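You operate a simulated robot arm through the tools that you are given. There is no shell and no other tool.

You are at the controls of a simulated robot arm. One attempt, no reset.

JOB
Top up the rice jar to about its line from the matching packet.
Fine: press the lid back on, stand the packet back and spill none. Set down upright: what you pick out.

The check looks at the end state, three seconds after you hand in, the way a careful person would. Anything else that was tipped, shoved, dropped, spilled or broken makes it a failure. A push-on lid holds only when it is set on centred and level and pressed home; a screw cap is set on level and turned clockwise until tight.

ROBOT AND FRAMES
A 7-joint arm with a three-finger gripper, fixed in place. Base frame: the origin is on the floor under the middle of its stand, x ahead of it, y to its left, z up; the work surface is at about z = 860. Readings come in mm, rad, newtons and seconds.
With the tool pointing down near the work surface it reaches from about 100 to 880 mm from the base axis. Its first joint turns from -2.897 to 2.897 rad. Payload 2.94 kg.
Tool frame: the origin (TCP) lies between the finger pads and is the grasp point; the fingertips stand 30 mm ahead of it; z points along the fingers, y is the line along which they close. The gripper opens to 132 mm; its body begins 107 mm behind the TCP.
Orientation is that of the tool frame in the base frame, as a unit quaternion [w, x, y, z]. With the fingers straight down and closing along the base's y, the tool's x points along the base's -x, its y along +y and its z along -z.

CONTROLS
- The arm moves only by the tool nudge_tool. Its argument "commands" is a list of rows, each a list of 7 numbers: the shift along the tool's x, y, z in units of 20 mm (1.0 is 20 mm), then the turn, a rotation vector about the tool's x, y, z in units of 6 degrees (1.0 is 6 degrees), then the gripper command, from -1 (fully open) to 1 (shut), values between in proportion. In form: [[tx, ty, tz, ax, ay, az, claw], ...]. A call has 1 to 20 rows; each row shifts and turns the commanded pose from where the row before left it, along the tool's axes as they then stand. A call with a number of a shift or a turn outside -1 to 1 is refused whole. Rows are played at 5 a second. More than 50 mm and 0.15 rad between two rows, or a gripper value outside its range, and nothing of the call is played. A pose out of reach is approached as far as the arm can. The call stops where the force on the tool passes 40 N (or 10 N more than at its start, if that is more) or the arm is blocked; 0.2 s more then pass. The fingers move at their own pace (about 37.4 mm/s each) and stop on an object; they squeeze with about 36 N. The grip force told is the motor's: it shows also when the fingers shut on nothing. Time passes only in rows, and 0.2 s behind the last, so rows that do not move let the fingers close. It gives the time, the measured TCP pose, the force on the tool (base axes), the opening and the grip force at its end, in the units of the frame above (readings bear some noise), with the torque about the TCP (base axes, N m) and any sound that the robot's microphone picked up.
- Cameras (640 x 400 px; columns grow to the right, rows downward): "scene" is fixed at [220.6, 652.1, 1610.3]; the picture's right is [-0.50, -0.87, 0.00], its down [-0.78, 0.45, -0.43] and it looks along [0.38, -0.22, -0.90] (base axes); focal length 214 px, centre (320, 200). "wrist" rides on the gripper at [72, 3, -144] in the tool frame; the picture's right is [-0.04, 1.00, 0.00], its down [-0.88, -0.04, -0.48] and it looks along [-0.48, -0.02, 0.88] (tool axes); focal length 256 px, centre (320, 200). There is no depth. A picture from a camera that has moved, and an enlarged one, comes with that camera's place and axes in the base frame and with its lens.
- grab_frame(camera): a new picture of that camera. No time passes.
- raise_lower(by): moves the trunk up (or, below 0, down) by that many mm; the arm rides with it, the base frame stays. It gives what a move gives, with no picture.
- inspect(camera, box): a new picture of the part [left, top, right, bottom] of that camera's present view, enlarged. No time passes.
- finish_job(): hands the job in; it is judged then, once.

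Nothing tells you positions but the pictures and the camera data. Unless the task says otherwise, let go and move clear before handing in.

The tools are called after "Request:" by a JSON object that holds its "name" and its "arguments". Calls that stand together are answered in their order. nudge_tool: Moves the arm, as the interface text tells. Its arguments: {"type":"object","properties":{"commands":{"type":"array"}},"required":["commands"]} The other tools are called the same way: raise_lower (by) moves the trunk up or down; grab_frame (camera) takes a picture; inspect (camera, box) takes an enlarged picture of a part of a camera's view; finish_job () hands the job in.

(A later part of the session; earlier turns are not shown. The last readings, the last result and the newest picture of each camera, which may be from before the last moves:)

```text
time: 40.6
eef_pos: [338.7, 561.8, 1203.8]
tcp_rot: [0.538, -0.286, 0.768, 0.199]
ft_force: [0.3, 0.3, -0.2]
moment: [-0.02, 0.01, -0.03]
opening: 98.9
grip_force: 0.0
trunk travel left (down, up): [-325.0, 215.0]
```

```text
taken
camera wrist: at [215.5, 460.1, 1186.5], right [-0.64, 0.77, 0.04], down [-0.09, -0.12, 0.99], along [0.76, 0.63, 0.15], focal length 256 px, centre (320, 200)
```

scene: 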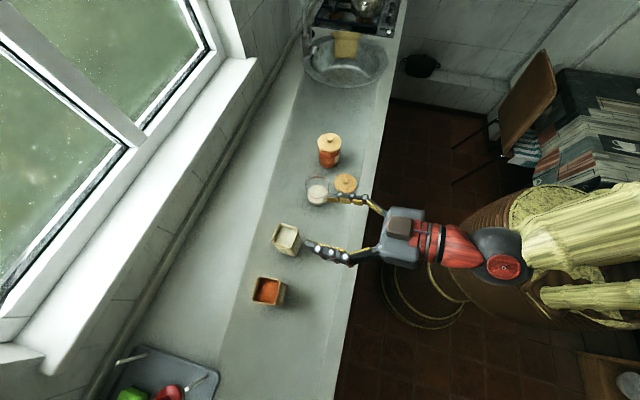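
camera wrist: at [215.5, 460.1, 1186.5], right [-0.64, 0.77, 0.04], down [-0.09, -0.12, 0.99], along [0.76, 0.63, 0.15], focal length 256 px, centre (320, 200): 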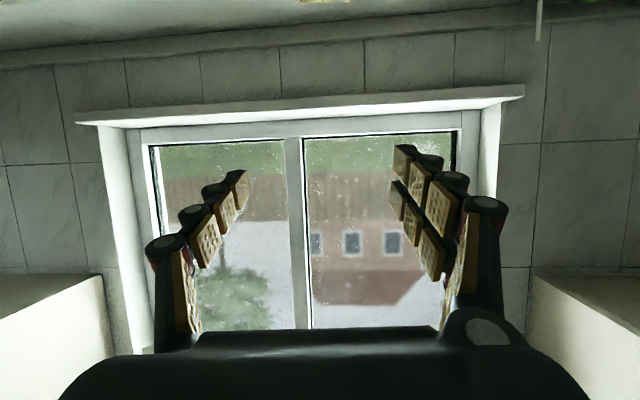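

Orientation is as wanted. I'll lower the trunk to bring the hand down in front of the packet without changing the arm's shape.

Request:
{"name": "raise_lower", "arguments": {"by": -150}}

Request:
{"name": "grab_frame", "arguments": {"camera": "scene"}}

Request:
{"name": "grab_frame", "arguments": {"camera": "wrist"}}

```text
time: 42.4
eef_pos: [338.3, 560.9, 1055.1]
tcp_rot: [0.538, -0.286, 0.767, 0.199]
ft_force: [0.2, 0.0, 0.5]
moment: [-0.02, 0.01, 0.01]
opening: 98.9
grip_force: 0.1
trunk travel left (down, up): [-175.0, 365.0]
```

```text
taken
```

scene: 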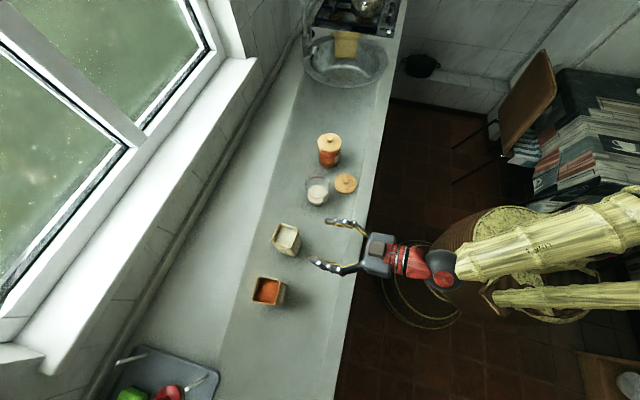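

```text
taken
camera wrist: at [215.5, 460.0, 1037.1], right [-0.64, 0.77, 0.04], down [-0.09, -0.12, 0.99], along [0.76, 0.63, 0.15], focal length 256 px, centre (320, 200)
```

wrist: 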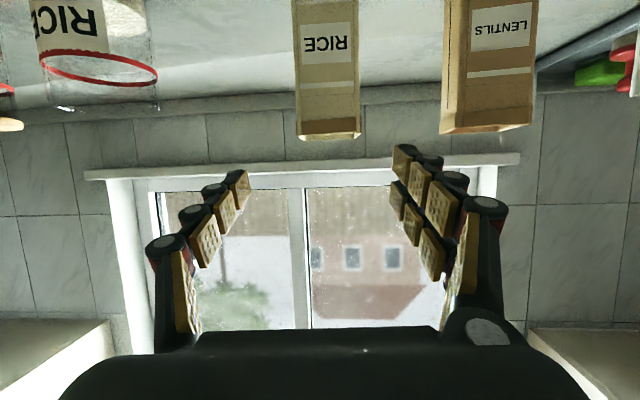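

The side view shows the packet nearly centred between the fingers. I'll lower the rest of the way to grasp height.

Request:
{"name": "raise_lower", "arguments": {"by": -124}}

Request:
{"name": "nudge_tool", "arguments": {"commands": [[0, 0.23, 0, 0, 0, 0, -0.5], [0, 0.23, 0, 0, 0, 0, -0.5], [0, 0, 0, 0, 0, 0, -0.5]]}}

Request:
{"name": "grab_frame", "arguments": {"camera": "scene"}}

Request:
{"name": "grab_frame", "arguments": {"camera": "wrist"}}

```text
time: 43.9
eef_pos: [338.3, 561.2, 930.3]
tcp_rot: [0.538, -0.286, 0.768, 0.199]
ft_force: [0.4, -0.1, 0.5]
moment: [0.01, 0.03, 0.02]
opening: 98.8
grip_force: 0.0
trunk travel left (down, up): [-51.0, 489.0]
```

```text
time: 44.7
eef_pos: [331.2, 570.0, 929.7]
tcp_rot: [0.537, -0.286, 0.768, 0.199]
ft_force: [-0.5, 0.5, 0.5]
moment: [0.0, 0.01, 0.01]
opening: 99.2
grip_force: 0.1
trunk travel left (down, up): [-51.0, 489.0]
```

```text
taken
```

scene: 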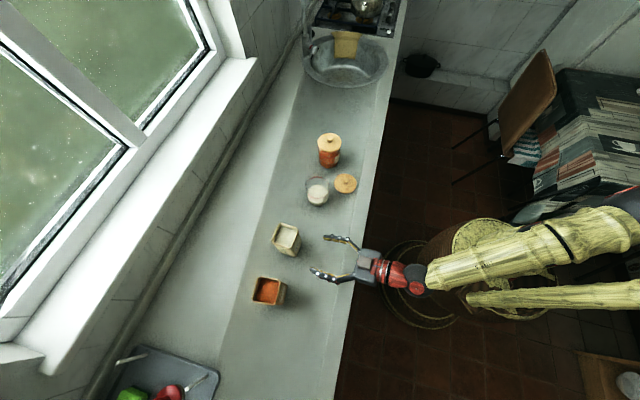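

```text
taken
camera wrist: at [208.8, 467.2, 912.2], right [-0.64, 0.77, 0.04], down [-0.09, -0.12, 0.99], along [0.76, 0.63, 0.14], focal length 256 px, centre (320, 200)
```

wrist: 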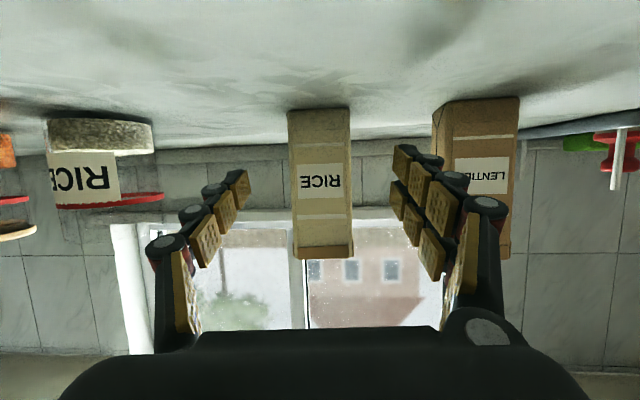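

This low view shows the jar from the side — let me zoom on it to measure rice level and line, and on the packet for alignment.

Request:
{"name": "inspect", "arguments": {"camera": "wrist", "box": [30, 90, 190, 230]}}

Request:
{"name": "inspect", "arguments": {"camera": "wrist", "box": [220, 80, 440, 270]}}

```text
2.86 times, centred on (110, 160) of wrist
camera zoom: at [208.8, 467.2, 912.2], right [-0.64, 0.77, 0.04], down [-0.09, -0.12, 0.99], along [0.76, 0.63, 0.14], focal length 731 px, centre (920, 314)
```

zoom: 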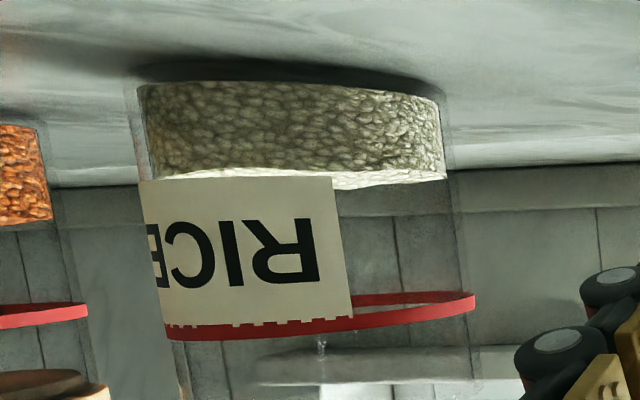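

```text
2.11 times, centred on (330, 175) of wrist
camera zoom: at [208.8, 467.2, 912.2], right [-0.64, 0.77, 0.04], down [-0.09, -0.12, 0.99], along [0.76, 0.63, 0.14], focal length 539 px, centre (299, 253)
```

zoom: 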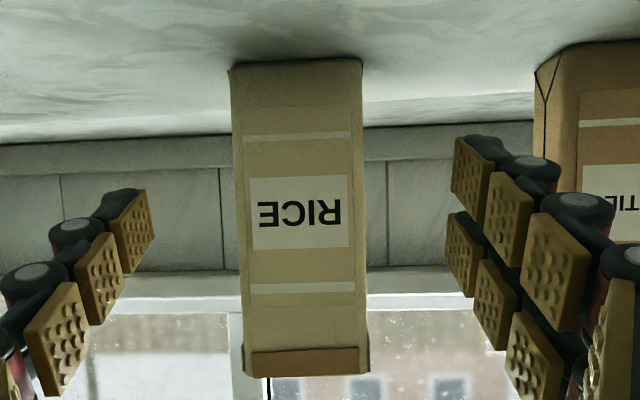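

The packet is centred between the fingers, the jar's rice stands ~31 mm and the line ~78 mm above the counter. I'll advance straight in along the packet's face direction, most of the way first.

Request:
{"name": "nudge_tool", "arguments": {"commands": [[-0.3, 0, 0.826, 0, 0, 0, -0.5], [-0.3, 0, 0.826, 0, 0, 0, -0.5], [-0.3, 0, 0.826, 0, 0, 0, -0.5], [-0.3, 0, 0.826, 0, 0, 0, -0.5], [0, 0, 0, 0, 0, 0, -0.5]]}}

Request:
{"name": "inspect", "arguments": {"camera": "scene", "box": [240, 200, 380, 320]}}

Request:
{"name": "grab_frame", "arguments": {"camera": "wrist"}}

```text
time: 45.9
eef_pos: [385.8, 615.4, 930.7]
tcp_rot: [0.537, -0.286, 0.768, 0.199]
ft_force: [-1.0, -0.4, -0.3]
moment: [0.0, -0.02, 0.0]
opening: 99.1
grip_force: 0.1
trunk travel left (down, up): [-51.0, 489.0]
```

```text
3.33 times, centred on (310, 260) of scene
camera zoom: at [220.6, 652.1, 1610.3], right [-0.5, -0.87, 0.0], down [-0.78, 0.45, -0.43], along [0.38, -0.22, -0.9], focal length 715 px, centre (353, 0)
```

zoom: 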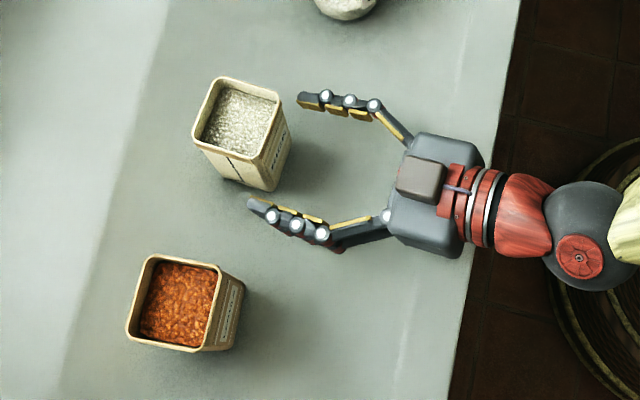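

```text
taken
camera wrist: at [263.1, 512.4, 912.4], right [-0.64, 0.77, 0.04], down [-0.09, -0.12, 0.99], along [0.76, 0.63, 0.14], focal length 256 px, centre (320, 200)
```

wrist: 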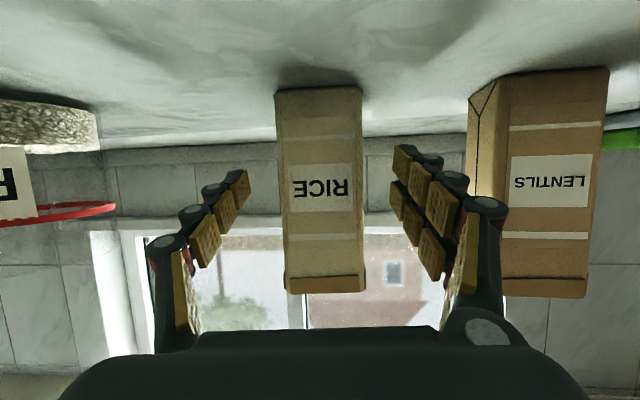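

Request:
{"name": "nudge_tool", "arguments": {"commands": [[-0.296, -0.015, 0.813, 0, 0, 0, -0.5], [-0.296, -0.015, 0.813, 0, 0, 0, -0.5], [-0.29, -0.01, 0.8, 0, 0, 0, -0.5], [0, 0, 0, 0, 0, 0, -0.5]]}}

Request:
{"name": "inspect", "arguments": {"camera": "scene", "box": [240, 200, 340, 300]}}

Request:
{"name": "grab_frame", "arguments": {"camera": "wrist"}}

```text
time: 46.9
eef_pos: [426.4, 647.0, 931.3]
tcp_rot: [0.537, -0.287, 0.768, 0.199]
ft_force: [-0.4, -0.7, -0.1]
moment: [-0.02, -0.01, 0.01]
opening: 99.1
grip_force: 0.1
trunk travel left (down, up): [-51.0, 489.0]
```

```text
4.00 times, centred on (290, 250) of scene
camera zoom: at [220.6, 652.1, 1610.3], right [-0.5, -0.87, 0.0], down [-0.78, 0.45, -0.43], along [0.38, -0.22, -0.9], focal length 858 px, centre (440, 0)
```

zoom: 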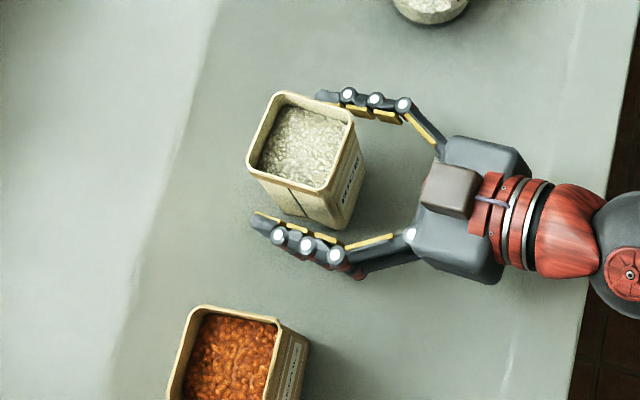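

```text
taken
camera wrist: at [302.4, 545.8, 913.0], right [-0.64, 0.77, 0.04], down [-0.09, -0.12, 0.99], along [0.76, 0.63, 0.14], focal length 256 px, centre (320, 200)
```

wrist: 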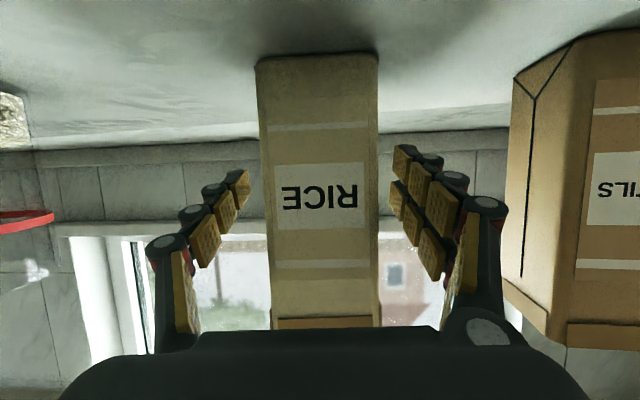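

Centred. Closing on the packet's sides gently.

Request:
{"name": "nudge_tool", "arguments": {"commands": [[0, 0, 0, 0, 0, 0, -0.3], [0, 0, 0, 0, 0, 0, -0.1], [0, 0, 0, 0, 0, 0, 0.0], [0, 0, 0, 0, 0, 0, 0.1], [0, 0, 0, 0, 0, 0, 0.2], [0, 0, 0, 0, 0, 0, 0.4], [0, 0, 0, 0, 0, 0, 0.7], [0, 0, 0, 0, 0, 0, 1], [0, 0, 0, 0, 0, 0, 1], [0, 0, 0, 0, 0, 0, 1]]}}

Request:
{"name": "inspect", "arguments": {"camera": "scene", "box": [240, 200, 340, 300]}}

Request:
{"name": "grab_frame", "arguments": {"camera": "wrist"}}

```text
time: 49.1
eef_pos: [424.9, 646.9, 930.9]
tcp_rot: [0.539, -0.285, 0.767, 0.199]
ft_force: [-1.0, 1.9, 1.9]
moment: [0.0, -0.05, 0.04]
opening: 61.2
grip_force: 36.4
trunk travel left (down, up): [-51.0, 489.0]
```

```text
4.00 times, centred on (290, 250) of scene
camera zoom: at [220.6, 652.1, 1610.3], right [-0.5, -0.87, 0.0], down [-0.78, 0.45, -0.43], along [0.38, -0.22, -0.9], focal length 858 px, centre (440, 0)
```

zoom: 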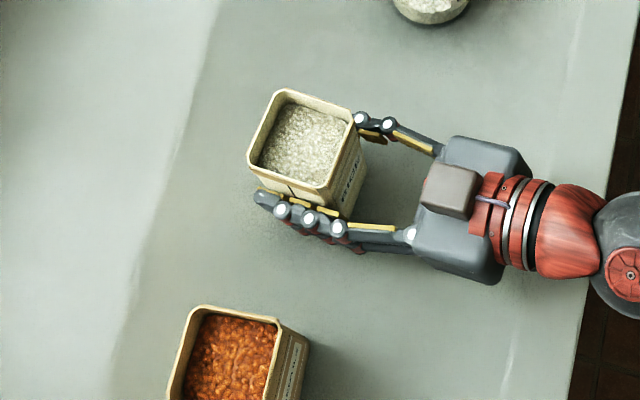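

```text
taken
camera wrist: at [302.1, 545.7, 913.3], right [-0.64, 0.77, 0.04], down [-0.09, -0.12, 0.99], along [0.76, 0.63, 0.14], focal length 256 px, centre (320, 200)
```

wrist: 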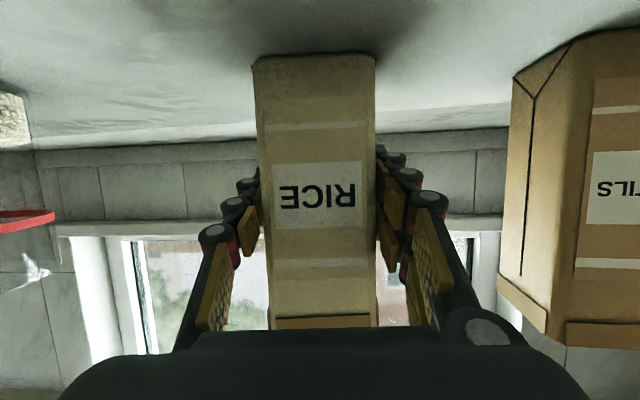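

The packet is held (61 mm). I'll lift slightly with the trunk and check the hold.

Request:
{"name": "raise_lower", "arguments": {"by": 20}}

Request:
{"name": "inspect", "arguments": {"camera": "scene", "box": [240, 200, 340, 300]}}

Request:
{"name": "grab_frame", "arguments": {"camera": "wrist"}}

```text
time: 49.8
eef_pos: [425.2, 647.2, 949.9]
tcp_rot: [0.537, -0.287, 0.768, 0.199]
ft_force: [0.8, 0.3, -4.1]
moment: [0.02, 0.04, -0.01]
opening: 61.4
grip_force: 35.9
trunk travel left (down, up): [-71.0, 469.0]
```

```text
4.00 times, centred on (290, 250) of scene
camera zoom: at [220.6, 652.1, 1610.3], right [-0.5, -0.87, 0.0], down [-0.78, 0.45, -0.43], along [0.38, -0.22, -0.9], focal length 858 px, centre (440, 0)
```

zoom: 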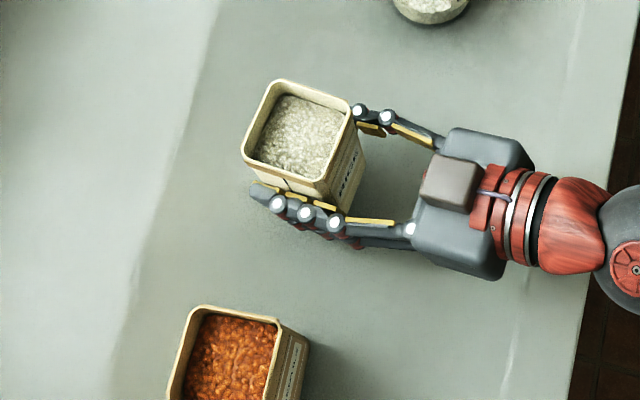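

```text
taken
camera wrist: at [302.3, 545.5, 932.1], right [-0.64, 0.77, 0.04], down [-0.09, -0.12, 0.99], along [0.76, 0.63, 0.14], focal length 256 px, centre (320, 200)
```

wrist: 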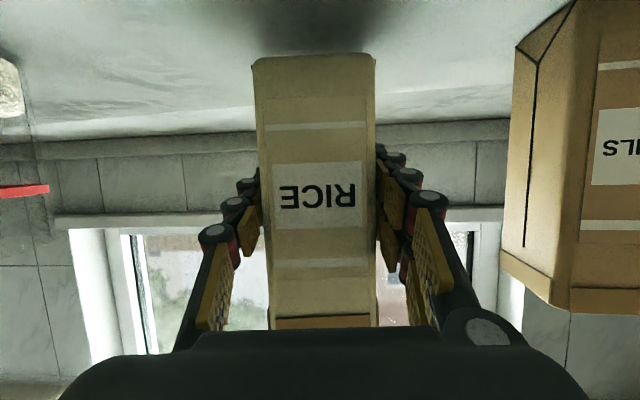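

The hold is firm (packet weighs ~4 N, which will also help me gauge the pour). I'll raise it well above the jar height, then carry it level toward the jar.

Request:
{"name": "raise_lower", "arguments": {"by": 130}}

Request:
{"name": "nudge_tool", "arguments": {"commands": [[0.02, -0.4, -0.055, 0, 0, 0, 1], [0.04, -0.8, -0.11, 0, 0, 0, 1], [0.045, -0.914, -0.123, 0, 0, 0, 1], [0.045, -0.914, -0.123, 0, 0, 0, 1], [0.045, -0.914, -0.123, 0, 0, 0, 1], [0.045, -0.914, -0.123, 0, 0, 0, 1], [0.045, -0.914, -0.123, 0, 0, 0, 1], [0, 0, 0, 0, 0, 0, 1]]}}

Request:
{"name": "grab_frame", "arguments": {"camera": "scene"}}

Request:
{"name": "grab_frame", "arguments": {"camera": "wrist"}}

```text
time: 51.3
eef_pos: [425.2, 648.1, 1079.7]
tcp_rot: [0.537, -0.286, 0.768, 0.198]
ft_force: [-0.1, -0.1, -3.3]
moment: [0.03, -0.01, -0.01]
opening: 61.5
grip_force: 35.7
trunk travel left (down, up): [-201.0, 339.0]
```

```text
time: 53.1
eef_pos: [487.8, 548.3, 1080.8]
tcp_rot: [0.537, -0.286, 0.768, 0.199]
ft_force: [0.1, 0.8, -3.7]
moment: [-0.05, 0.03, -0.01]
opening: 61.3
grip_force: 36.1
trunk travel left (down, up): [-201.0, 339.0]
```

```text
taken
```

scene: 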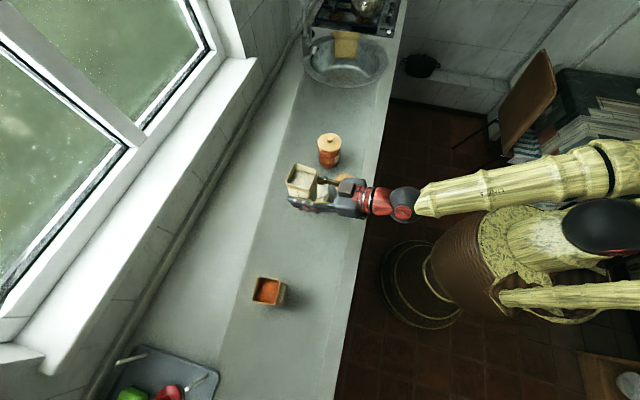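

```text
taken
camera wrist: at [364.9, 446.3, 1062.9], right [-0.64, 0.77, 0.04], down [-0.09, -0.12, 0.99], along [0.76, 0.63, 0.14], focal length 256 px, centre (320, 200)
```

wrist: 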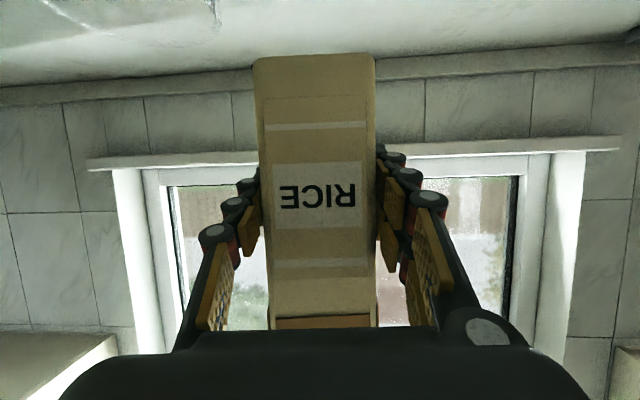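

The packet is level, left of the jar, with its top clear. I'll centre it fore/aft on the jar, lower a bit, then start tilting in stages while watching.

Request:
{"name": "nudge_tool", "arguments": {"commands": [[0.113, 0, -0.31, 0, 0, 0, 1], [0, 0, 0, 0, 0, 0, 1]]}}

Request:
{"name": "raise_lower", "arguments": {"by": -40}}

Request:
{"name": "nudge_tool", "arguments": {"commands": [[0, 0, 0, -0.342, 0, 0.94, 1], [0, 0, 0, -0.342, 0, 0.94, 1], [0, 0, 0, -0.342, 0, 0.94, 1], [0, 0, 0, -0.342, 0, 0.94, 1], [0, 0, 0, -0.342, 0, 0.94, 1], [0, 0, 0, 0, 0, 0, 1]]}}

Request:
{"name": "grab_frame", "arguments": {"camera": "scene"}}

Request:
{"name": "inspect", "arguments": {"camera": "scene", "box": [270, 140, 370, 230]}}

Request:
{"name": "grab_frame", "arguments": {"camera": "wrist"}}

```text
time: 53.7
eef_pos: [482.9, 544.4, 1081.1]
tcp_rot: [0.537, -0.287, 0.768, 0.2]
ft_force: [-1.2, 0.6, -2.6]
moment: [0.01, 0.0, 0.0]
opening: 61.1
grip_force: 36.4
trunk travel left (down, up): [-201.0, 339.0]
```

```text
time: 54.6
eef_pos: [483.4, 543.8, 1040.4]
tcp_rot: [0.538, -0.286, 0.767, 0.2]
ft_force: [-1.0, 0.8, -3.5]
moment: [-0.05, 0.02, -0.01]
opening: 61.4
grip_force: 36.3
trunk travel left (down, up): [-161.0, 379.0]
```

```text
time: 56.0
eef_pos: [443.3, 598.9, 1099.3]
tcp_rot: [0.446, -0.131, 0.803, 0.372]
ft_force: [-0.2, 0.5, -4.0]
moment: [-0.03, 0.02, 0.01]
opening: 61.4
grip_force: 35.9
out of reach, approached as far as the arm can: row 3, 4, 5
trunk travel left (down, up): [-161.0, 379.0]
```

```text
taken
```

scene: 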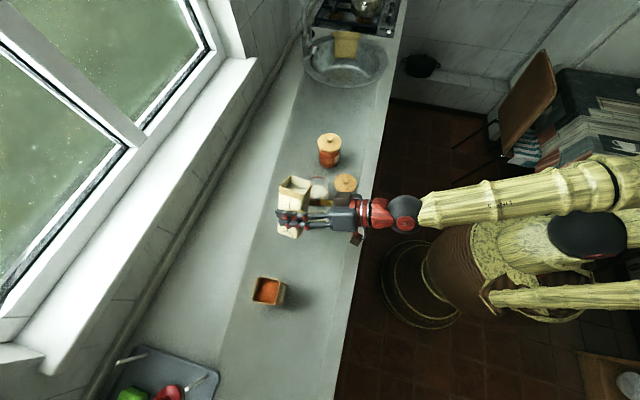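

```text
4.44 times, centred on (320, 185) of scene
camera zoom: at [220.6, 652.1, 1610.3], right [-0.5, -0.87, 0.0], down [-0.78, 0.45, -0.43], along [0.38, -0.22, -0.9], focal length 953 px, centre (320, 267)
```

zoom: 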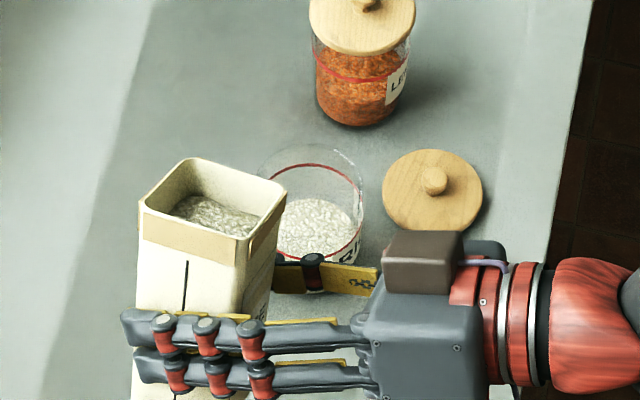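

```text
taken
camera wrist: at [311.2, 507.4, 1089.7], right [-0.52, 0.68, 0.52], down [0.23, -0.47, 0.85], along [0.82, 0.56, 0.09], focal length 256 px, centre (320, 200)
```

wrist: 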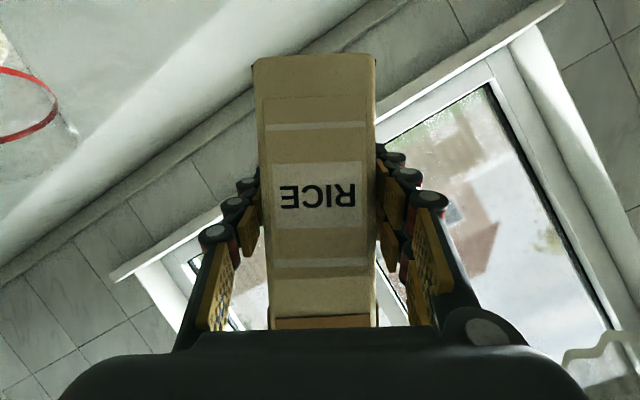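

The roll ran into the arm's limits in this low, stretched posture; the packet is still held upright enough and nothing spilled. I'll roll it back level here, then raise the trunk so the forearm slopes down and gives more wrist freedom.

Request:
{"name": "nudge_tool", "arguments": {"commands": [[0, 0, 0, 0.265, -0.035, -0.924, 1], [0, 0, 0, 0.265, -0.035, -0.924, 1], [0, 0, 0, 0.265, -0.035, -0.924, 1], [0, 0, 0, 0.265, -0.035, -0.924, 1], [0, 0, 0, 0.265, -0.035, -0.924, 1], [0, 0, 0, 0, 0, 0, 1]]}}

Request:
{"name": "grab_frame", "arguments": {"camera": "scene"}}

```text
time: 57.4
eef_pos: [442.0, 598.4, 1099.2]
tcp_rot: [0.542, -0.289, 0.759, 0.218]
ft_force: [0.4, 0.1, -3.9]
moment: [-0.04, 0.05, 0.01]
opening: 61.3
grip_force: 35.6
trunk travel left (down, up): [-161.0, 379.0]
```

```text
taken
```

scene: 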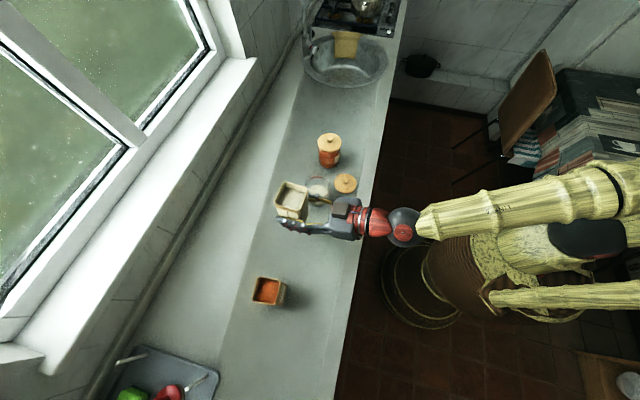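

Request:
{"name": "raise_lower", "arguments": {"by": 160}}

Request:
{"name": "nudge_tool", "arguments": {"commands": [[0.9, 0, 0.33, 0, 0, 0, 1], [0.9, 0, 0.33, 0, 0, 0, 1], [0.9, 0, 0.33, 0, 0, 0, 1], [0.9, 0, 0.33, 0, 0, 0, 1], [0.9, 0, 0.33, 0, 0, 0, 1], [0.9, 0, 0.33, 0, 0, 0, 1], [0.9, 0, 0.33, 0, 0, 0, 1], [0.9, 0, 0.33, 0, 0, 0, 1], [0, 0, 0, 0, 0, 0, 1]]}}

Request:
{"name": "grab_frame", "arguments": {"camera": "scene"}}

```text
time: 59.2
eef_pos: [443.1, 598.4, 1260.0]
tcp_rot: [0.541, -0.289, 0.759, 0.218]
ft_force: [0.4, 0.2, -3.6]
moment: [-0.02, -0.02, 0.0]
opening: 61.3
grip_force: 36.2
trunk travel left (down, up): [-321.0, 219.0]
```

```text
time: 61.2
eef_pos: [443.7, 602.5, 1106.7]
tcp_rot: [0.541, -0.288, 0.759, 0.218]
ft_force: [-0.1, 0.8, -4.2]
moment: [0.0, -0.01, 0.02]
opening: 61.3
grip_force: 36.3
trunk travel left (down, up): [-321.0, 219.0]
```

```text
taken
```

scene: 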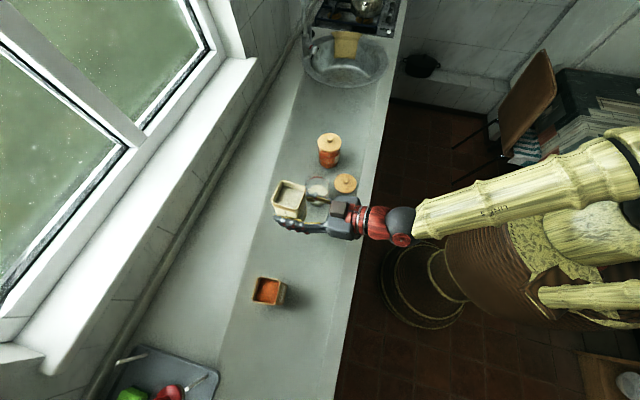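

The packet is upright again. I'll straighten the orientation, move to just left of the jar, and this time roll purely about the tool's own axis (last joint only), which pours from the packet's far corner.

Request:
{"name": "nudge_tool", "arguments": {"commands": [[0, 0, 0, 0.317, 0.233, -0.105, 1], [0.4, -0.4, 0.13, 0, 0, 0, 1], [0.774, -0.592, 0.26, 0, 0, 0, 1], [0.774, -0.592, 0.26, 0, 0, 0, 1], [0.774, -0.592, 0.26, 0, 0, 0, 1], [0.774, -0.592, 0.26, 0, 0, 0, 1], [0.374, -0.192, 0.13, 0, 0, 0, 1], [0, 0, 0, 0, 0, 0, 1]]}}

Request:
{"name": "grab_frame", "arguments": {"camera": "scene"}}

```text
time: 63.0
eef_pos: [482.3, 557.2, 1024.3]
tcp_rot: [0.538, -0.286, 0.768, 0.199]
ft_force: [0.4, -0.1, -4.1]
moment: [0.0, 0.01, 0.01]
opening: 61.6
grip_force: 36.2
trunk travel left (down, up): [-321.0, 219.0]
```

```text
taken
```

scene: 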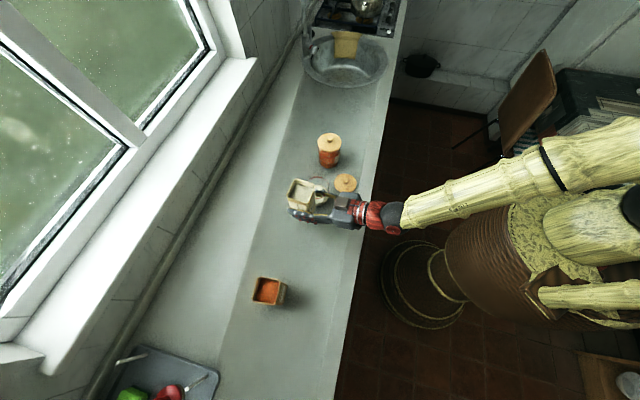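

Request:
{"name": "nudge_tool", "arguments": {"commands": [[0, 0, 0, 0, 0, 0.9, 1], [0, 0, 0, 0, 0, 0.9, 1], [0, 0, 0, 0, 0, 0.9, 1], [0, 0, 0, 0, 0, 0.9, 1], [0, 0, 0, 0, 0, 0, 1]]}}

Request:
{"name": "inspect", "arguments": {"camera": "scene", "box": [270, 150, 370, 240]}}

Request:
{"name": "grab_frame", "arguments": {"camera": "wrist"}}

```text
time: 64.2
eef_pos: [468.7, 607.8, 1057.4]
tcp_rot: [0.492, -0.135, 0.813, 0.28]
ft_force: [-1.1, 0.4, -4.0]
moment: [0.02, -0.01, -0.03]
opening: 61.4
grip_force: 36.5
out of reach, approached as far as the arm can: row 2, 3, 4
trunk travel left (down, up): [-321.0, 219.0]
```

```text
4.44 times, centred on (320, 195) of scene
camera zoom: at [220.6, 652.1, 1610.3], right [-0.5, -0.87, 0.0], down [-0.78, 0.45, -0.43], along [0.38, -0.22, -0.9], focal length 953 px, centre (320, 222)
```

zoom: 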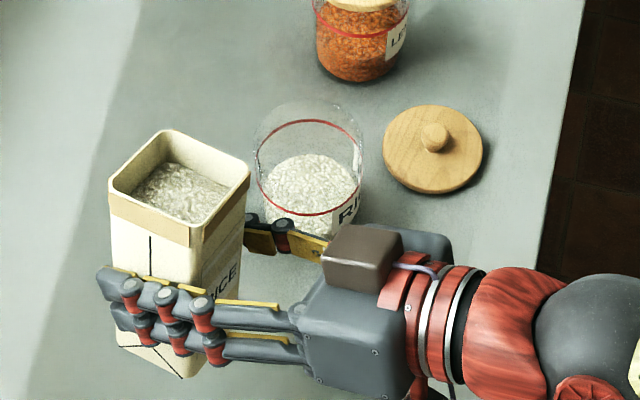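

```text
taken
camera wrist: at [328.6, 531.0, 1047.0], right [-0.48, 0.8, 0.36], down [0.1, -0.36, 0.93], along [0.87, 0.48, 0.09], focal length 256 px, centre (320, 200)
```

wrist: 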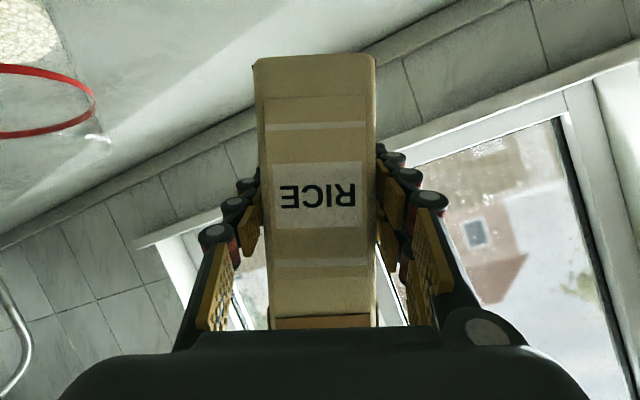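

The roll limit is close in this direction for this grip, so I'll regrip the packet with the hand turned over (half a turn the other way). First I level the packet and bring it back above its own spot.

Request:
{"name": "nudge_tool", "arguments": {"commands": [[0, 0, 0, -0.072, -0.03, -0.872, 1], [0, 0, 0, -0.072, -0.03, -0.872, 1], [0, 0, 0, -0.072, -0.03, -0.872, 1], [0, 0, 0, -0.072, -0.03, -0.872, 1], [0.029, 0.736, -0.08, 0, 0, 0, 1], [0.029, 0.736, -0.08, 0, 0, 0, 1], [0.029, 0.736, -0.08, 0, 0, 0, 1], [0.029, 0.736, -0.08, 0, 0, 0, 1], [0, 0, 0, 0, 0, 0, 1]]}}

Request:
{"name": "inspect", "arguments": {"camera": "scene", "box": [230, 180, 390, 300]}}

```text
time: 66.2
eef_pos: [425.3, 647.6, 1059.0]
tcp_rot: [0.539, -0.287, 0.762, 0.214]
ft_force: [0.4, 0.0, -2.9]
moment: [0.01, 0.02, 0.01]
opening: 61.3
grip_force: 35.8
trunk travel left (down, up): [-321.0, 219.0]
```

```text
3.33 times, centred on (310, 240) of scene
camera zoom: at [220.6, 652.1, 1610.3], right [-0.5, -0.87, 0.0], down [-0.78, 0.45, -0.43], along [0.38, -0.22, -0.9], focal length 715 px, centre (353, 67)
```

zoom: 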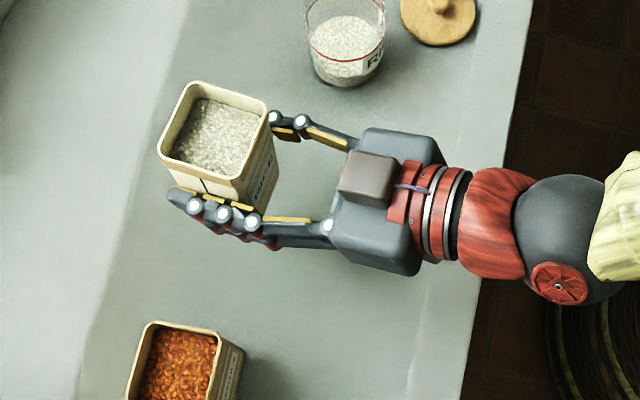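

Request:
{"name": "nudge_tool", "arguments": {"commands": [[0, 0, 0, 0.247, 0.155, -0.1, 1], [0.8, 0, 0.29, 0, 0, 0, 1], [0.8, 0, 0.29, 0, 0, 0, 1], [0.8, 0, 0.29, 0, 0, 0, 1], [0.8, 0, 0.29, 0, 0, 0, 1], [0.8, 0, 0.29, 0, 0, 0, 1], [0.8, 0, 0.29, 0, 0, 0, 1], [0.5, 0, 0.18, 0, 0, 0, 1], [0, 0, 0, 0, 0, 0, 1]]}}

Request:
{"name": "inspect", "arguments": {"camera": "scene", "box": [230, 180, 390, 300]}}

Request:
{"name": "grab_frame", "arguments": {"camera": "wrist"}}

```text
time: 68.2
eef_pos: [424.2, 649.3, 944.2]
tcp_rot: [0.538, -0.286, 0.767, 0.2]
ft_force: [0.0, 0.4, -2.7]
moment: [0.02, 0.01, -0.01]
opening: 61.5
grip_force: 36.0
trunk travel left (down, up): [-321.0, 219.0]
```

```text
3.33 times, centred on (310, 240) of scene
camera zoom: at [220.6, 652.1, 1610.3], right [-0.5, -0.87, 0.0], down [-0.78, 0.45, -0.43], along [0.38, -0.22, -0.9], focal length 715 px, centre (353, 67)
```

zoom: 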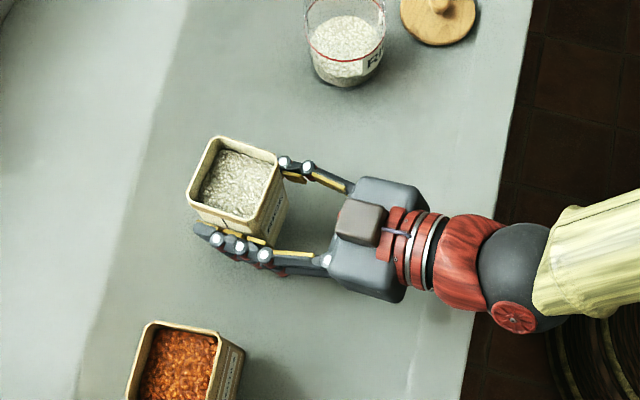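

```text
taken
camera wrist: at [302.3, 547.7, 926.8], right [-0.64, 0.77, 0.04], down [-0.09, -0.13, 0.99], along [0.76, 0.63, 0.15], focal length 256 px, centre (320, 200)
```

wrist: 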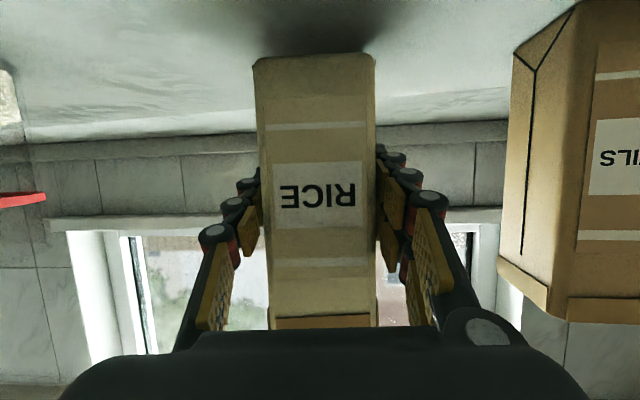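

Request:
{"name": "nudge_tool", "arguments": {"commands": [[0.19, -0.1, 0.07, 0, 0, 0, 1], [0.19, 0, 0.07, 0, 0, 0, 1], [0.1, 0, 0.034, 0, 0, 0, 1], [0, 0, 0, 0, 0, 0, 1]]}}

Request:
{"name": "nudge_tool", "arguments": {"commands": [[0.094, 0, 0.034, 0, 0, 0, 1], [0, 0, 0, 0, 0, 0, 1]]}}

```text
time: 69.2
eef_pos: [426.0, 646.7, 934.6]
tcp_rot: [0.538, -0.286, 0.767, 0.2]
ft_force: [-0.2, -0.8, -4.6]
moment: [-0.01, 0.0, -0.02]
opening: 61.3
grip_force: 35.9
trunk travel left (down, up): [-321.0, 219.0]
```

```text
time: 69.8
eef_pos: [425.6, 646.4, 933.6]
tcp_rot: [0.539, -0.285, 0.767, 0.199]
ft_force: [-0.1, -0.5, -2.6]
moment: [-0.01, -0.02, 0.01]
opening: 61.3
grip_force: 35.7
trunk travel left (down, up): [-321.0, 219.0]
```

Request:
{"name": "nudge_tool", "arguments": {"commands": [[0.07, 0, 0.026, 0, 0, 0, 1], [0, 0, 0, 0, 0, 0, 1]]}}

Request:
{"name": "nudge_tool", "arguments": {"commands": [[0.047, 0, 0.017, 0, 0, 0, 1], [0, 0, 0, 0, 0, 0, 1]]}}

```text
time: 70.4
eef_pos: [426.4, 647.1, 931.5]
tcp_rot: [0.538, -0.286, 0.768, 0.2]
ft_force: [-0.2, 0.1, -2.3]
moment: [0.0, 0.02, -0.03]
opening: 61.3
grip_force: 36.4
trunk travel left (down, up): [-321.0, 219.0]
```

```text
time: 71.0
eef_pos: [426.3, 646.0, 930.8]
tcp_rot: [0.539, -0.286, 0.766, 0.201]
ft_force: [0.4, -0.1, -1.0]
moment: [-0.13, 0.03, 0.02]
opening: 61.3
grip_force: 36.1
trunk travel left (down, up): [-321.0, 219.0]
```

Request:
{"name": "nudge_tool", "arguments": {"commands": [[0.04, 0, 0.015, 0, 0, 0, 1], [0, 0, 0, 0, 0, 0, 1]]}}

```text
time: 71.6
eef_pos: [425.8, 646.3, 931.3]
tcp_rot: [0.539, -0.285, 0.767, 0.2]
ft_force: [-1.6, -1.4, 5.4]
moment: [-0.47, 0.12, -0.04]
opening: 61.4
grip_force: 35.8
trunk travel left (down, up): [-321.0, 219.0]
```

The packet is standing on the counter again. I'll open the fingers and back straight out.

Request:
{"name": "nudge_tool", "arguments": {"commands": [[0, 0, 0, 0, 0, 0, 0.05], [0, 0, 0, 0, 0, 0, -0.1], [0, 0, 0, 0, 0, 0, -0.3], [0, 0, 0, 0, 0, 0, -0.5], [0, 0, 0, 0, 0, 0, -0.5]]}}

Request:
{"name": "inspect", "arguments": {"camera": "scene", "box": [230, 180, 390, 300]}}

Request:
{"name": "grab_frame", "arguments": {"camera": "wrist"}}

```text
time: 72.8
eef_pos: [425.9, 646.1, 930.2]
tcp_rot: [0.538, -0.286, 0.767, 0.2]
ft_force: [-0.4, -0.2, 0.3]
moment: [-0.02, -0.02, 0.05]
opening: 99.2
grip_force: 0.1
trunk travel left (down, up): [-321.0, 219.0]
```

```text
3.33 times, centred on (310, 240) of scene
camera zoom: at [220.6, 652.1, 1610.3], right [-0.5, -0.87, 0.0], down [-0.78, 0.45, -0.43], along [0.38, -0.22, -0.9], focal length 715 px, centre (353, 67)
```

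zoom: 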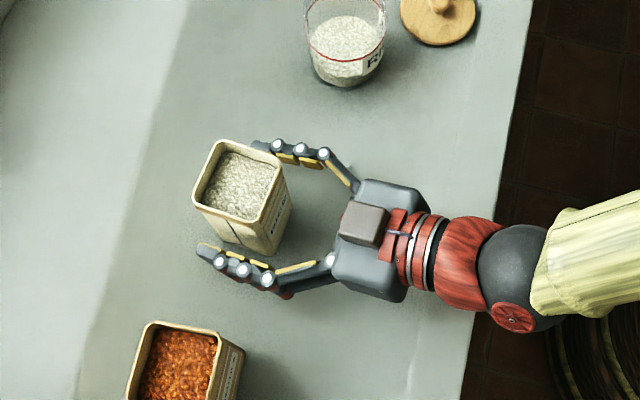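

```text
taken
camera wrist: at [302.9, 544.6, 912.1], right [-0.64, 0.77, 0.04], down [-0.09, -0.13, 0.99], along [0.76, 0.63, 0.15], focal length 256 px, centre (320, 200)
```

wrist: 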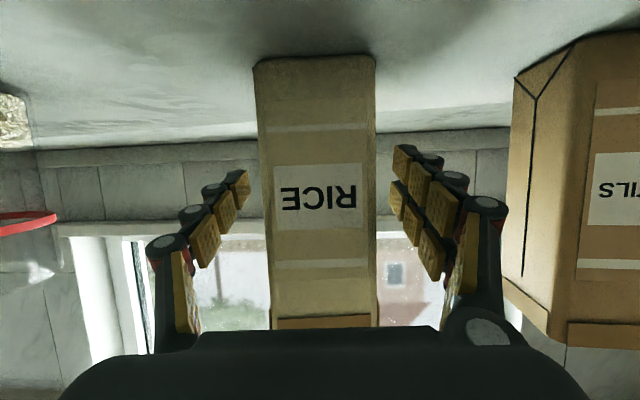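

Packet standing upright in its place. Backing straight out, then up a little, and then turning the hand half a turn the other way.

Request:
{"name": "nudge_tool", "arguments": {"commands": [[0.2, 0, -0.55, 0, 0, 0, -0.5], [0.342, 0, -0.94, 0, 0, 0, -0.5], [0.342, 0, -0.94, 0, 0, 0, -0.5], [0.342, 0, -0.94, 0, 0, 0, -0.5], [0.342, 0, -0.94, 0, 0, 0, -0.5], [0.342, 0, -0.94, 0, 0, 0, -0.5], [0.342, 0, -0.94, 0, 0, 0, -0.5], [0.3, 0, -0.8, 0, 0, 0, -0.5], [-0.8, 0, -0.29, 0, 0, 0, -0.5], [-0.94, 0, -0.342, 0, 0, 0, -0.5], [-0.94, 0, -0.342, 0, 0, 0, -0.5], [-0.94, 0, -0.342, 0, 0, 0, -0.5], [-0.94, 0, -0.342, 0, 0, 0, -0.5], [0, 0, 0, 0, 0, 0, -0.5]]}}

Request:
{"name": "nudge_tool", "arguments": {"commands": [[0, 0, 0, 0, 0, -1, -0.5], [0, 0, 0, 0, 0, -1, -0.5], [0, 0, 0, 0, 0, -1, -0.5], [0, 0, 0, 0, 0, -1, -0.5], [0, 0, 0, 0, 0, -1, -0.5], [0, 0, 0, 0, 0, -1, -0.5], [0, 0, 0, 0, 0, -1, -0.5], [0, 0, 0, 0, 0, -1, -0.5], [0, 0, 0, 0, 0, -1, -0.5], [0, 0, 0, 0, 0, -1, -0.5], [0, 0, 0, 0, 0, 0, -0.5]]}}

Request:
{"name": "grab_frame", "arguments": {"camera": "scene"}}

```text
time: 75.8
eef_pos: [313.6, 549.1, 1027.7]
tcp_rot: [0.539, -0.286, 0.767, 0.201]
ft_force: [-0.1, -0.9, -0.6]
moment: [-0.03, -0.02, -0.02]
opening: 99.0
grip_force: 0.0
trunk travel left (down, up): [-321.0, 219.0]
```

```text
time: 78.2
eef_pos: [314.1, 549.4, 1027.2]
tcp_rot: [-0.567, 0.631, -0.521, 0.096]
ft_force: [0.5, 0.2, 0.1]
moment: [0.02, -0.01, 0.03]
opening: 99.0
grip_force: 0.0
trunk travel left (down, up): [-321.0, 219.0]
```

```text
taken
```

scene: 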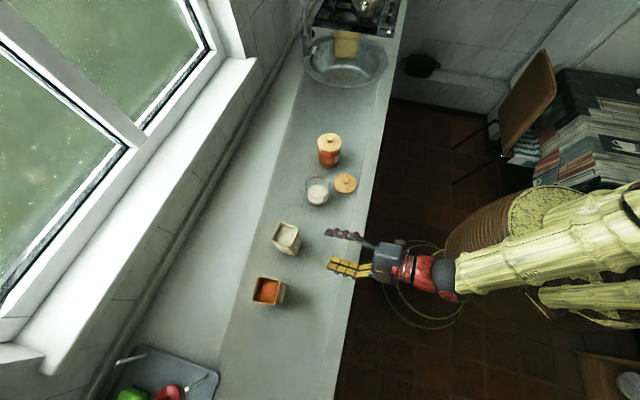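

Request:
{"name": "nudge_tool", "arguments": {"commands": [[0, 0, 0, 0, 0, -1, -0.5], [0, 0, 0, 0, 0, -1, -0.5], [0, 0, 0, 0, 0, -1, -0.5], [0, 0, 0, 0, 0, -1, -0.5], [0, 0, 0, 0, 0, -1, -0.5], [0, 0, 0, 0, 0, -1, -0.5], [0, 0, 0, 0, 0, -1, -0.5], [0, 0, 0, 0, 0, -1, -0.5], [0, 0, 0, 0, 0, -1, -0.5], [0, 0, 0, 0, 0, -1, -0.5], [0, 0, 0, 0, 0, -1, -0.5], [0, 0, 0, 0, 0, -1, -0.5], [0, 0, 0, 0, 0, -1, -0.5], [0, 0, 0, 0, 0, -1, -0.5], [0, 0, 0, 0, 0, -1, -0.5], [0, 0, 0, 0, 0, -1, -0.5], [0, 0, 0, 0, 0, -1, -0.5], [0, 0, 0, 0, 0, -1, -0.5], [0, 0, 0, 0, 0, -1, -0.5], [0, 0, 0, 0, 0, -1, -0.5]]}}

Request:
{"name": "grab_frame", "arguments": {"camera": "scene"}}

Request:
{"name": "grab_frame", "arguments": {"camera": "wrist"}}

```text
time: 82.4
eef_pos: [313.9, 549.1, 1026.7]
tcp_rot: [-0.2, 0.766, 0.287, 0.539]
ft_force: [-0.1, 0.5, -1.4]
moment: [0.03, 0.04, 0.01]
opening: 99.0
grip_force: 0.2
trunk travel left (down, up): [-321.0, 219.0]
```

```text
taken
```

scene: 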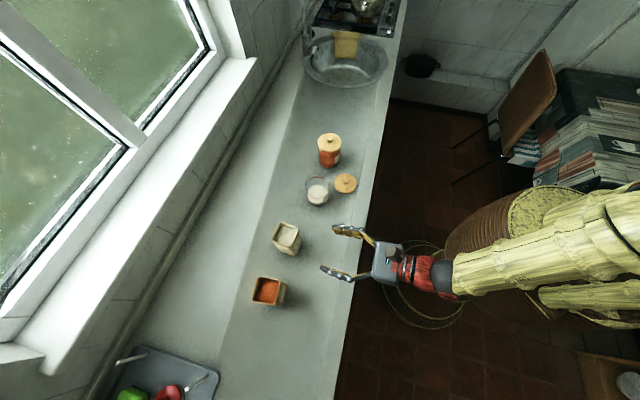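

```text
taken
camera wrist: at [232.0, 474.5, 1144.3], right [0.64, -0.76, -0.04], down [-0.59, -0.46, -0.66], along [0.49, 0.45, -0.75], focal length 256 px, centre (320, 200)
```

wrist: 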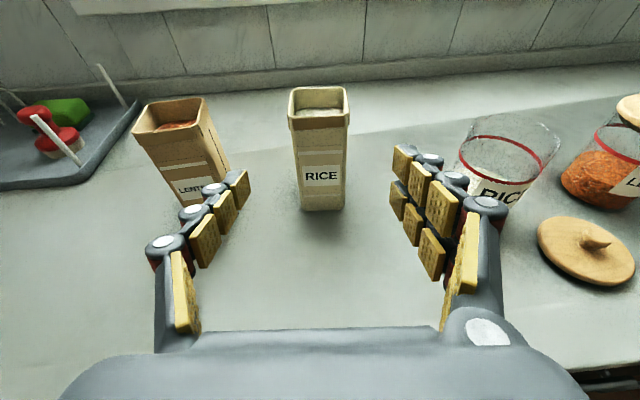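

Now the camera is on top and I have plenty of roll range for pouring. I'll lower to grasp height and advance on the packet again.

Request:
{"name": "nudge_tool", "arguments": {"commands": [[-0.9, -0.01, 0.328, 0, 0, 0, -0.5], [-0.9, -0.01, 0.328, 0, 0, 0, -0.5], [-0.9, -0.01, 0.328, 0, 0, 0, -0.5], [-0.9, -0.01, 0.328, 0, 0, 0, -0.5], [-0.9, -0.01, 0.328, 0, 0, 0, -0.5], [0, 0, 0, 0, 0, 0, -0.5]]}}

Request:
{"name": "grab_frame", "arguments": {"camera": "wrist"}}

Request:
{"name": "inspect", "arguments": {"camera": "scene", "box": [230, 180, 410, 320]}}

```text
time: 83.8
eef_pos: [314.0, 550.2, 931.1]
tcp_rot: [-0.2, 0.767, 0.286, 0.539]
ft_force: [0.5, 0.1, 0.4]
moment: [-0.03, 0.01, -0.01]
opening: 99.0
grip_force: 0.0
trunk travel left (down, up): [-321.0, 219.0]
```

```text
taken
camera wrist: at [232.5, 476.2, 1048.5], right [0.64, -0.77, -0.04], down [-0.59, -0.46, -0.67], along [0.49, 0.45, -0.75], focal length 256 px, centre (320, 200)
```

wrist: 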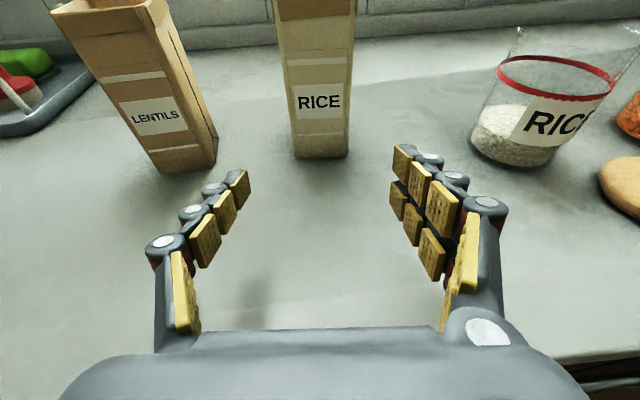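

```text
2.86 times, centred on (320, 250) of scene
camera zoom: at [220.6, 652.1, 1610.3], right [-0.5, -0.87, 0.0], down [-0.78, 0.45, -0.43], along [0.38, -0.22, -0.9], focal length 613 px, centre (320, 57)
```

zoom: 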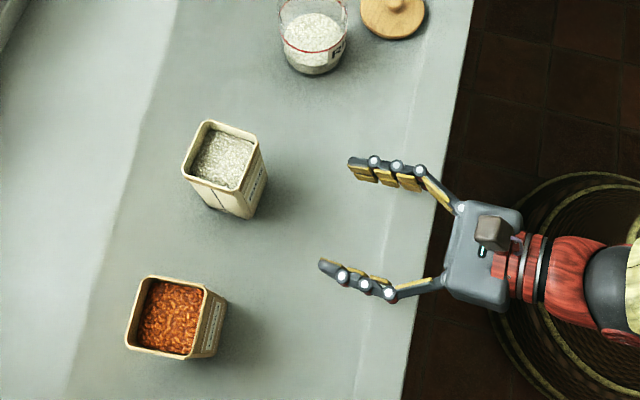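

Request:
{"name": "nudge_tool", "arguments": {"commands": [[0.314, 0, 0.864, 0, 0, 0, -0.5], [0.314, 0, 0.864, 0, 0, 0, -0.5], [0.314, 0, 0.864, 0, 0, 0, -0.5], [0.314, 0, 0.864, 0, 0, 0, -0.5], [0.314, 0, 0.864, 0, 0, 0, -0.5], [0, 0, 0, 0, 0, 0, -0.5]]}}

Request:
{"name": "grab_frame", "arguments": {"camera": "wrist"}}

Request:
{"name": "inspect", "arguments": {"camera": "scene", "box": [240, 200, 340, 300]}}

```text
time: 85.2
eef_pos: [383.3, 610.0, 930.5]
tcp_rot: [-0.2, 0.767, 0.286, 0.539]
ft_force: [0.4, 0.3, 0.0]
moment: [-0.03, -0.02, -0.03]
opening: 99.0
grip_force: 0.0
trunk travel left (down, up): [-321.0, 219.0]
```

```text
taken
camera wrist: at [301.8, 535.9, 1049.4], right [0.64, -0.77, -0.04], down [-0.59, -0.46, -0.66], along [0.49, 0.45, -0.75], focal length 256 px, centre (320, 200)
```

wrist: 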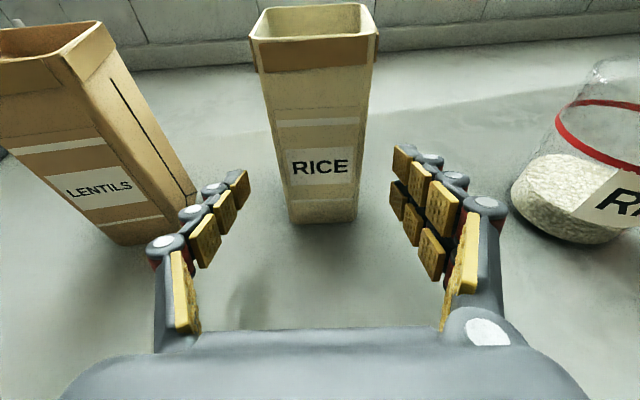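

```text
4.00 times, centred on (290, 250) of scene
camera zoom: at [220.6, 652.1, 1610.3], right [-0.5, -0.87, 0.0], down [-0.78, 0.45, -0.43], along [0.38, -0.22, -0.9], focal length 858 px, centre (440, 0)
```

zoom: 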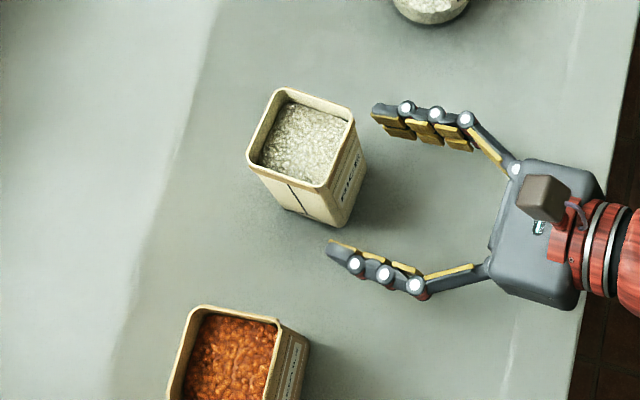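

Request:
{"name": "nudge_tool", "arguments": {"commands": [[0.319, 0.005, 0.877, 0, 0, 0, -0.5], [0.319, 0.005, 0.877, 0, 0, 0, -0.5], [0.319, 0.005, 0.877, 0, 0, 0, -0.5], [0, 0, 0, 0, 0, 0, -0.5]]}}

Request:
{"name": "grab_frame", "arguments": {"camera": "wrist"}}

Request:
{"name": "inspect", "arguments": {"camera": "scene", "box": [240, 200, 340, 300]}}

```text
time: 86.2
eef_pos: [425.7, 645.0, 931.3]
tcp_rot: [-0.199, 0.768, 0.285, 0.538]
ft_force: [0.0, -0.1, 0.0]
moment: [-0.03, -0.03, 0.05]
opening: 98.9
grip_force: 0.0
trunk travel left (down, up): [-321.0, 219.0]
```

```text
taken
camera wrist: at [343.9, 572.3, 1049.1], right [0.64, -0.77, -0.04], down [-0.59, -0.46, -0.66], along [0.49, 0.45, -0.75], focal length 256 px, centre (320, 200)
```

wrist: 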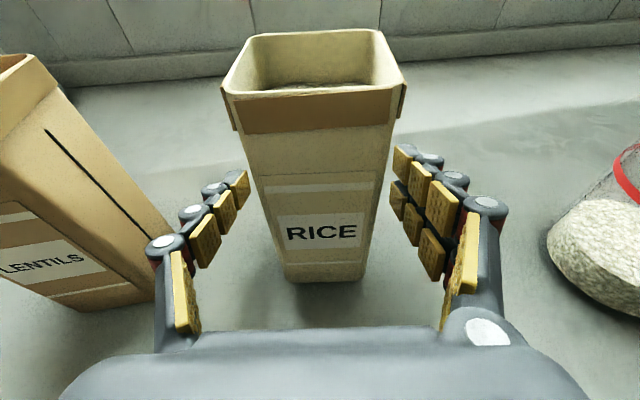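

```text
4.00 times, centred on (290, 250) of scene
camera zoom: at [220.6, 652.1, 1610.3], right [-0.5, -0.87, 0.0], down [-0.78, 0.45, -0.43], along [0.38, -0.22, -0.9], focal length 858 px, centre (440, 0)
```

zoom: 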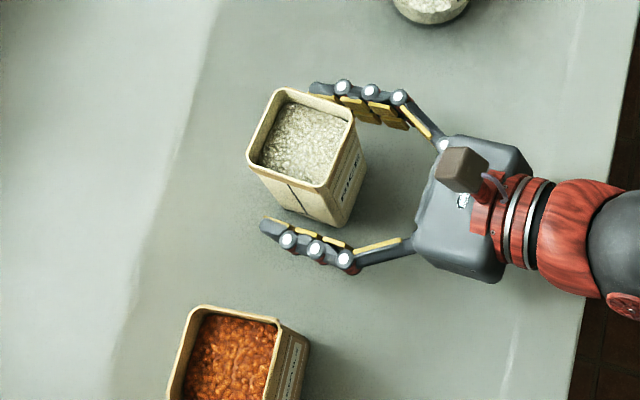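

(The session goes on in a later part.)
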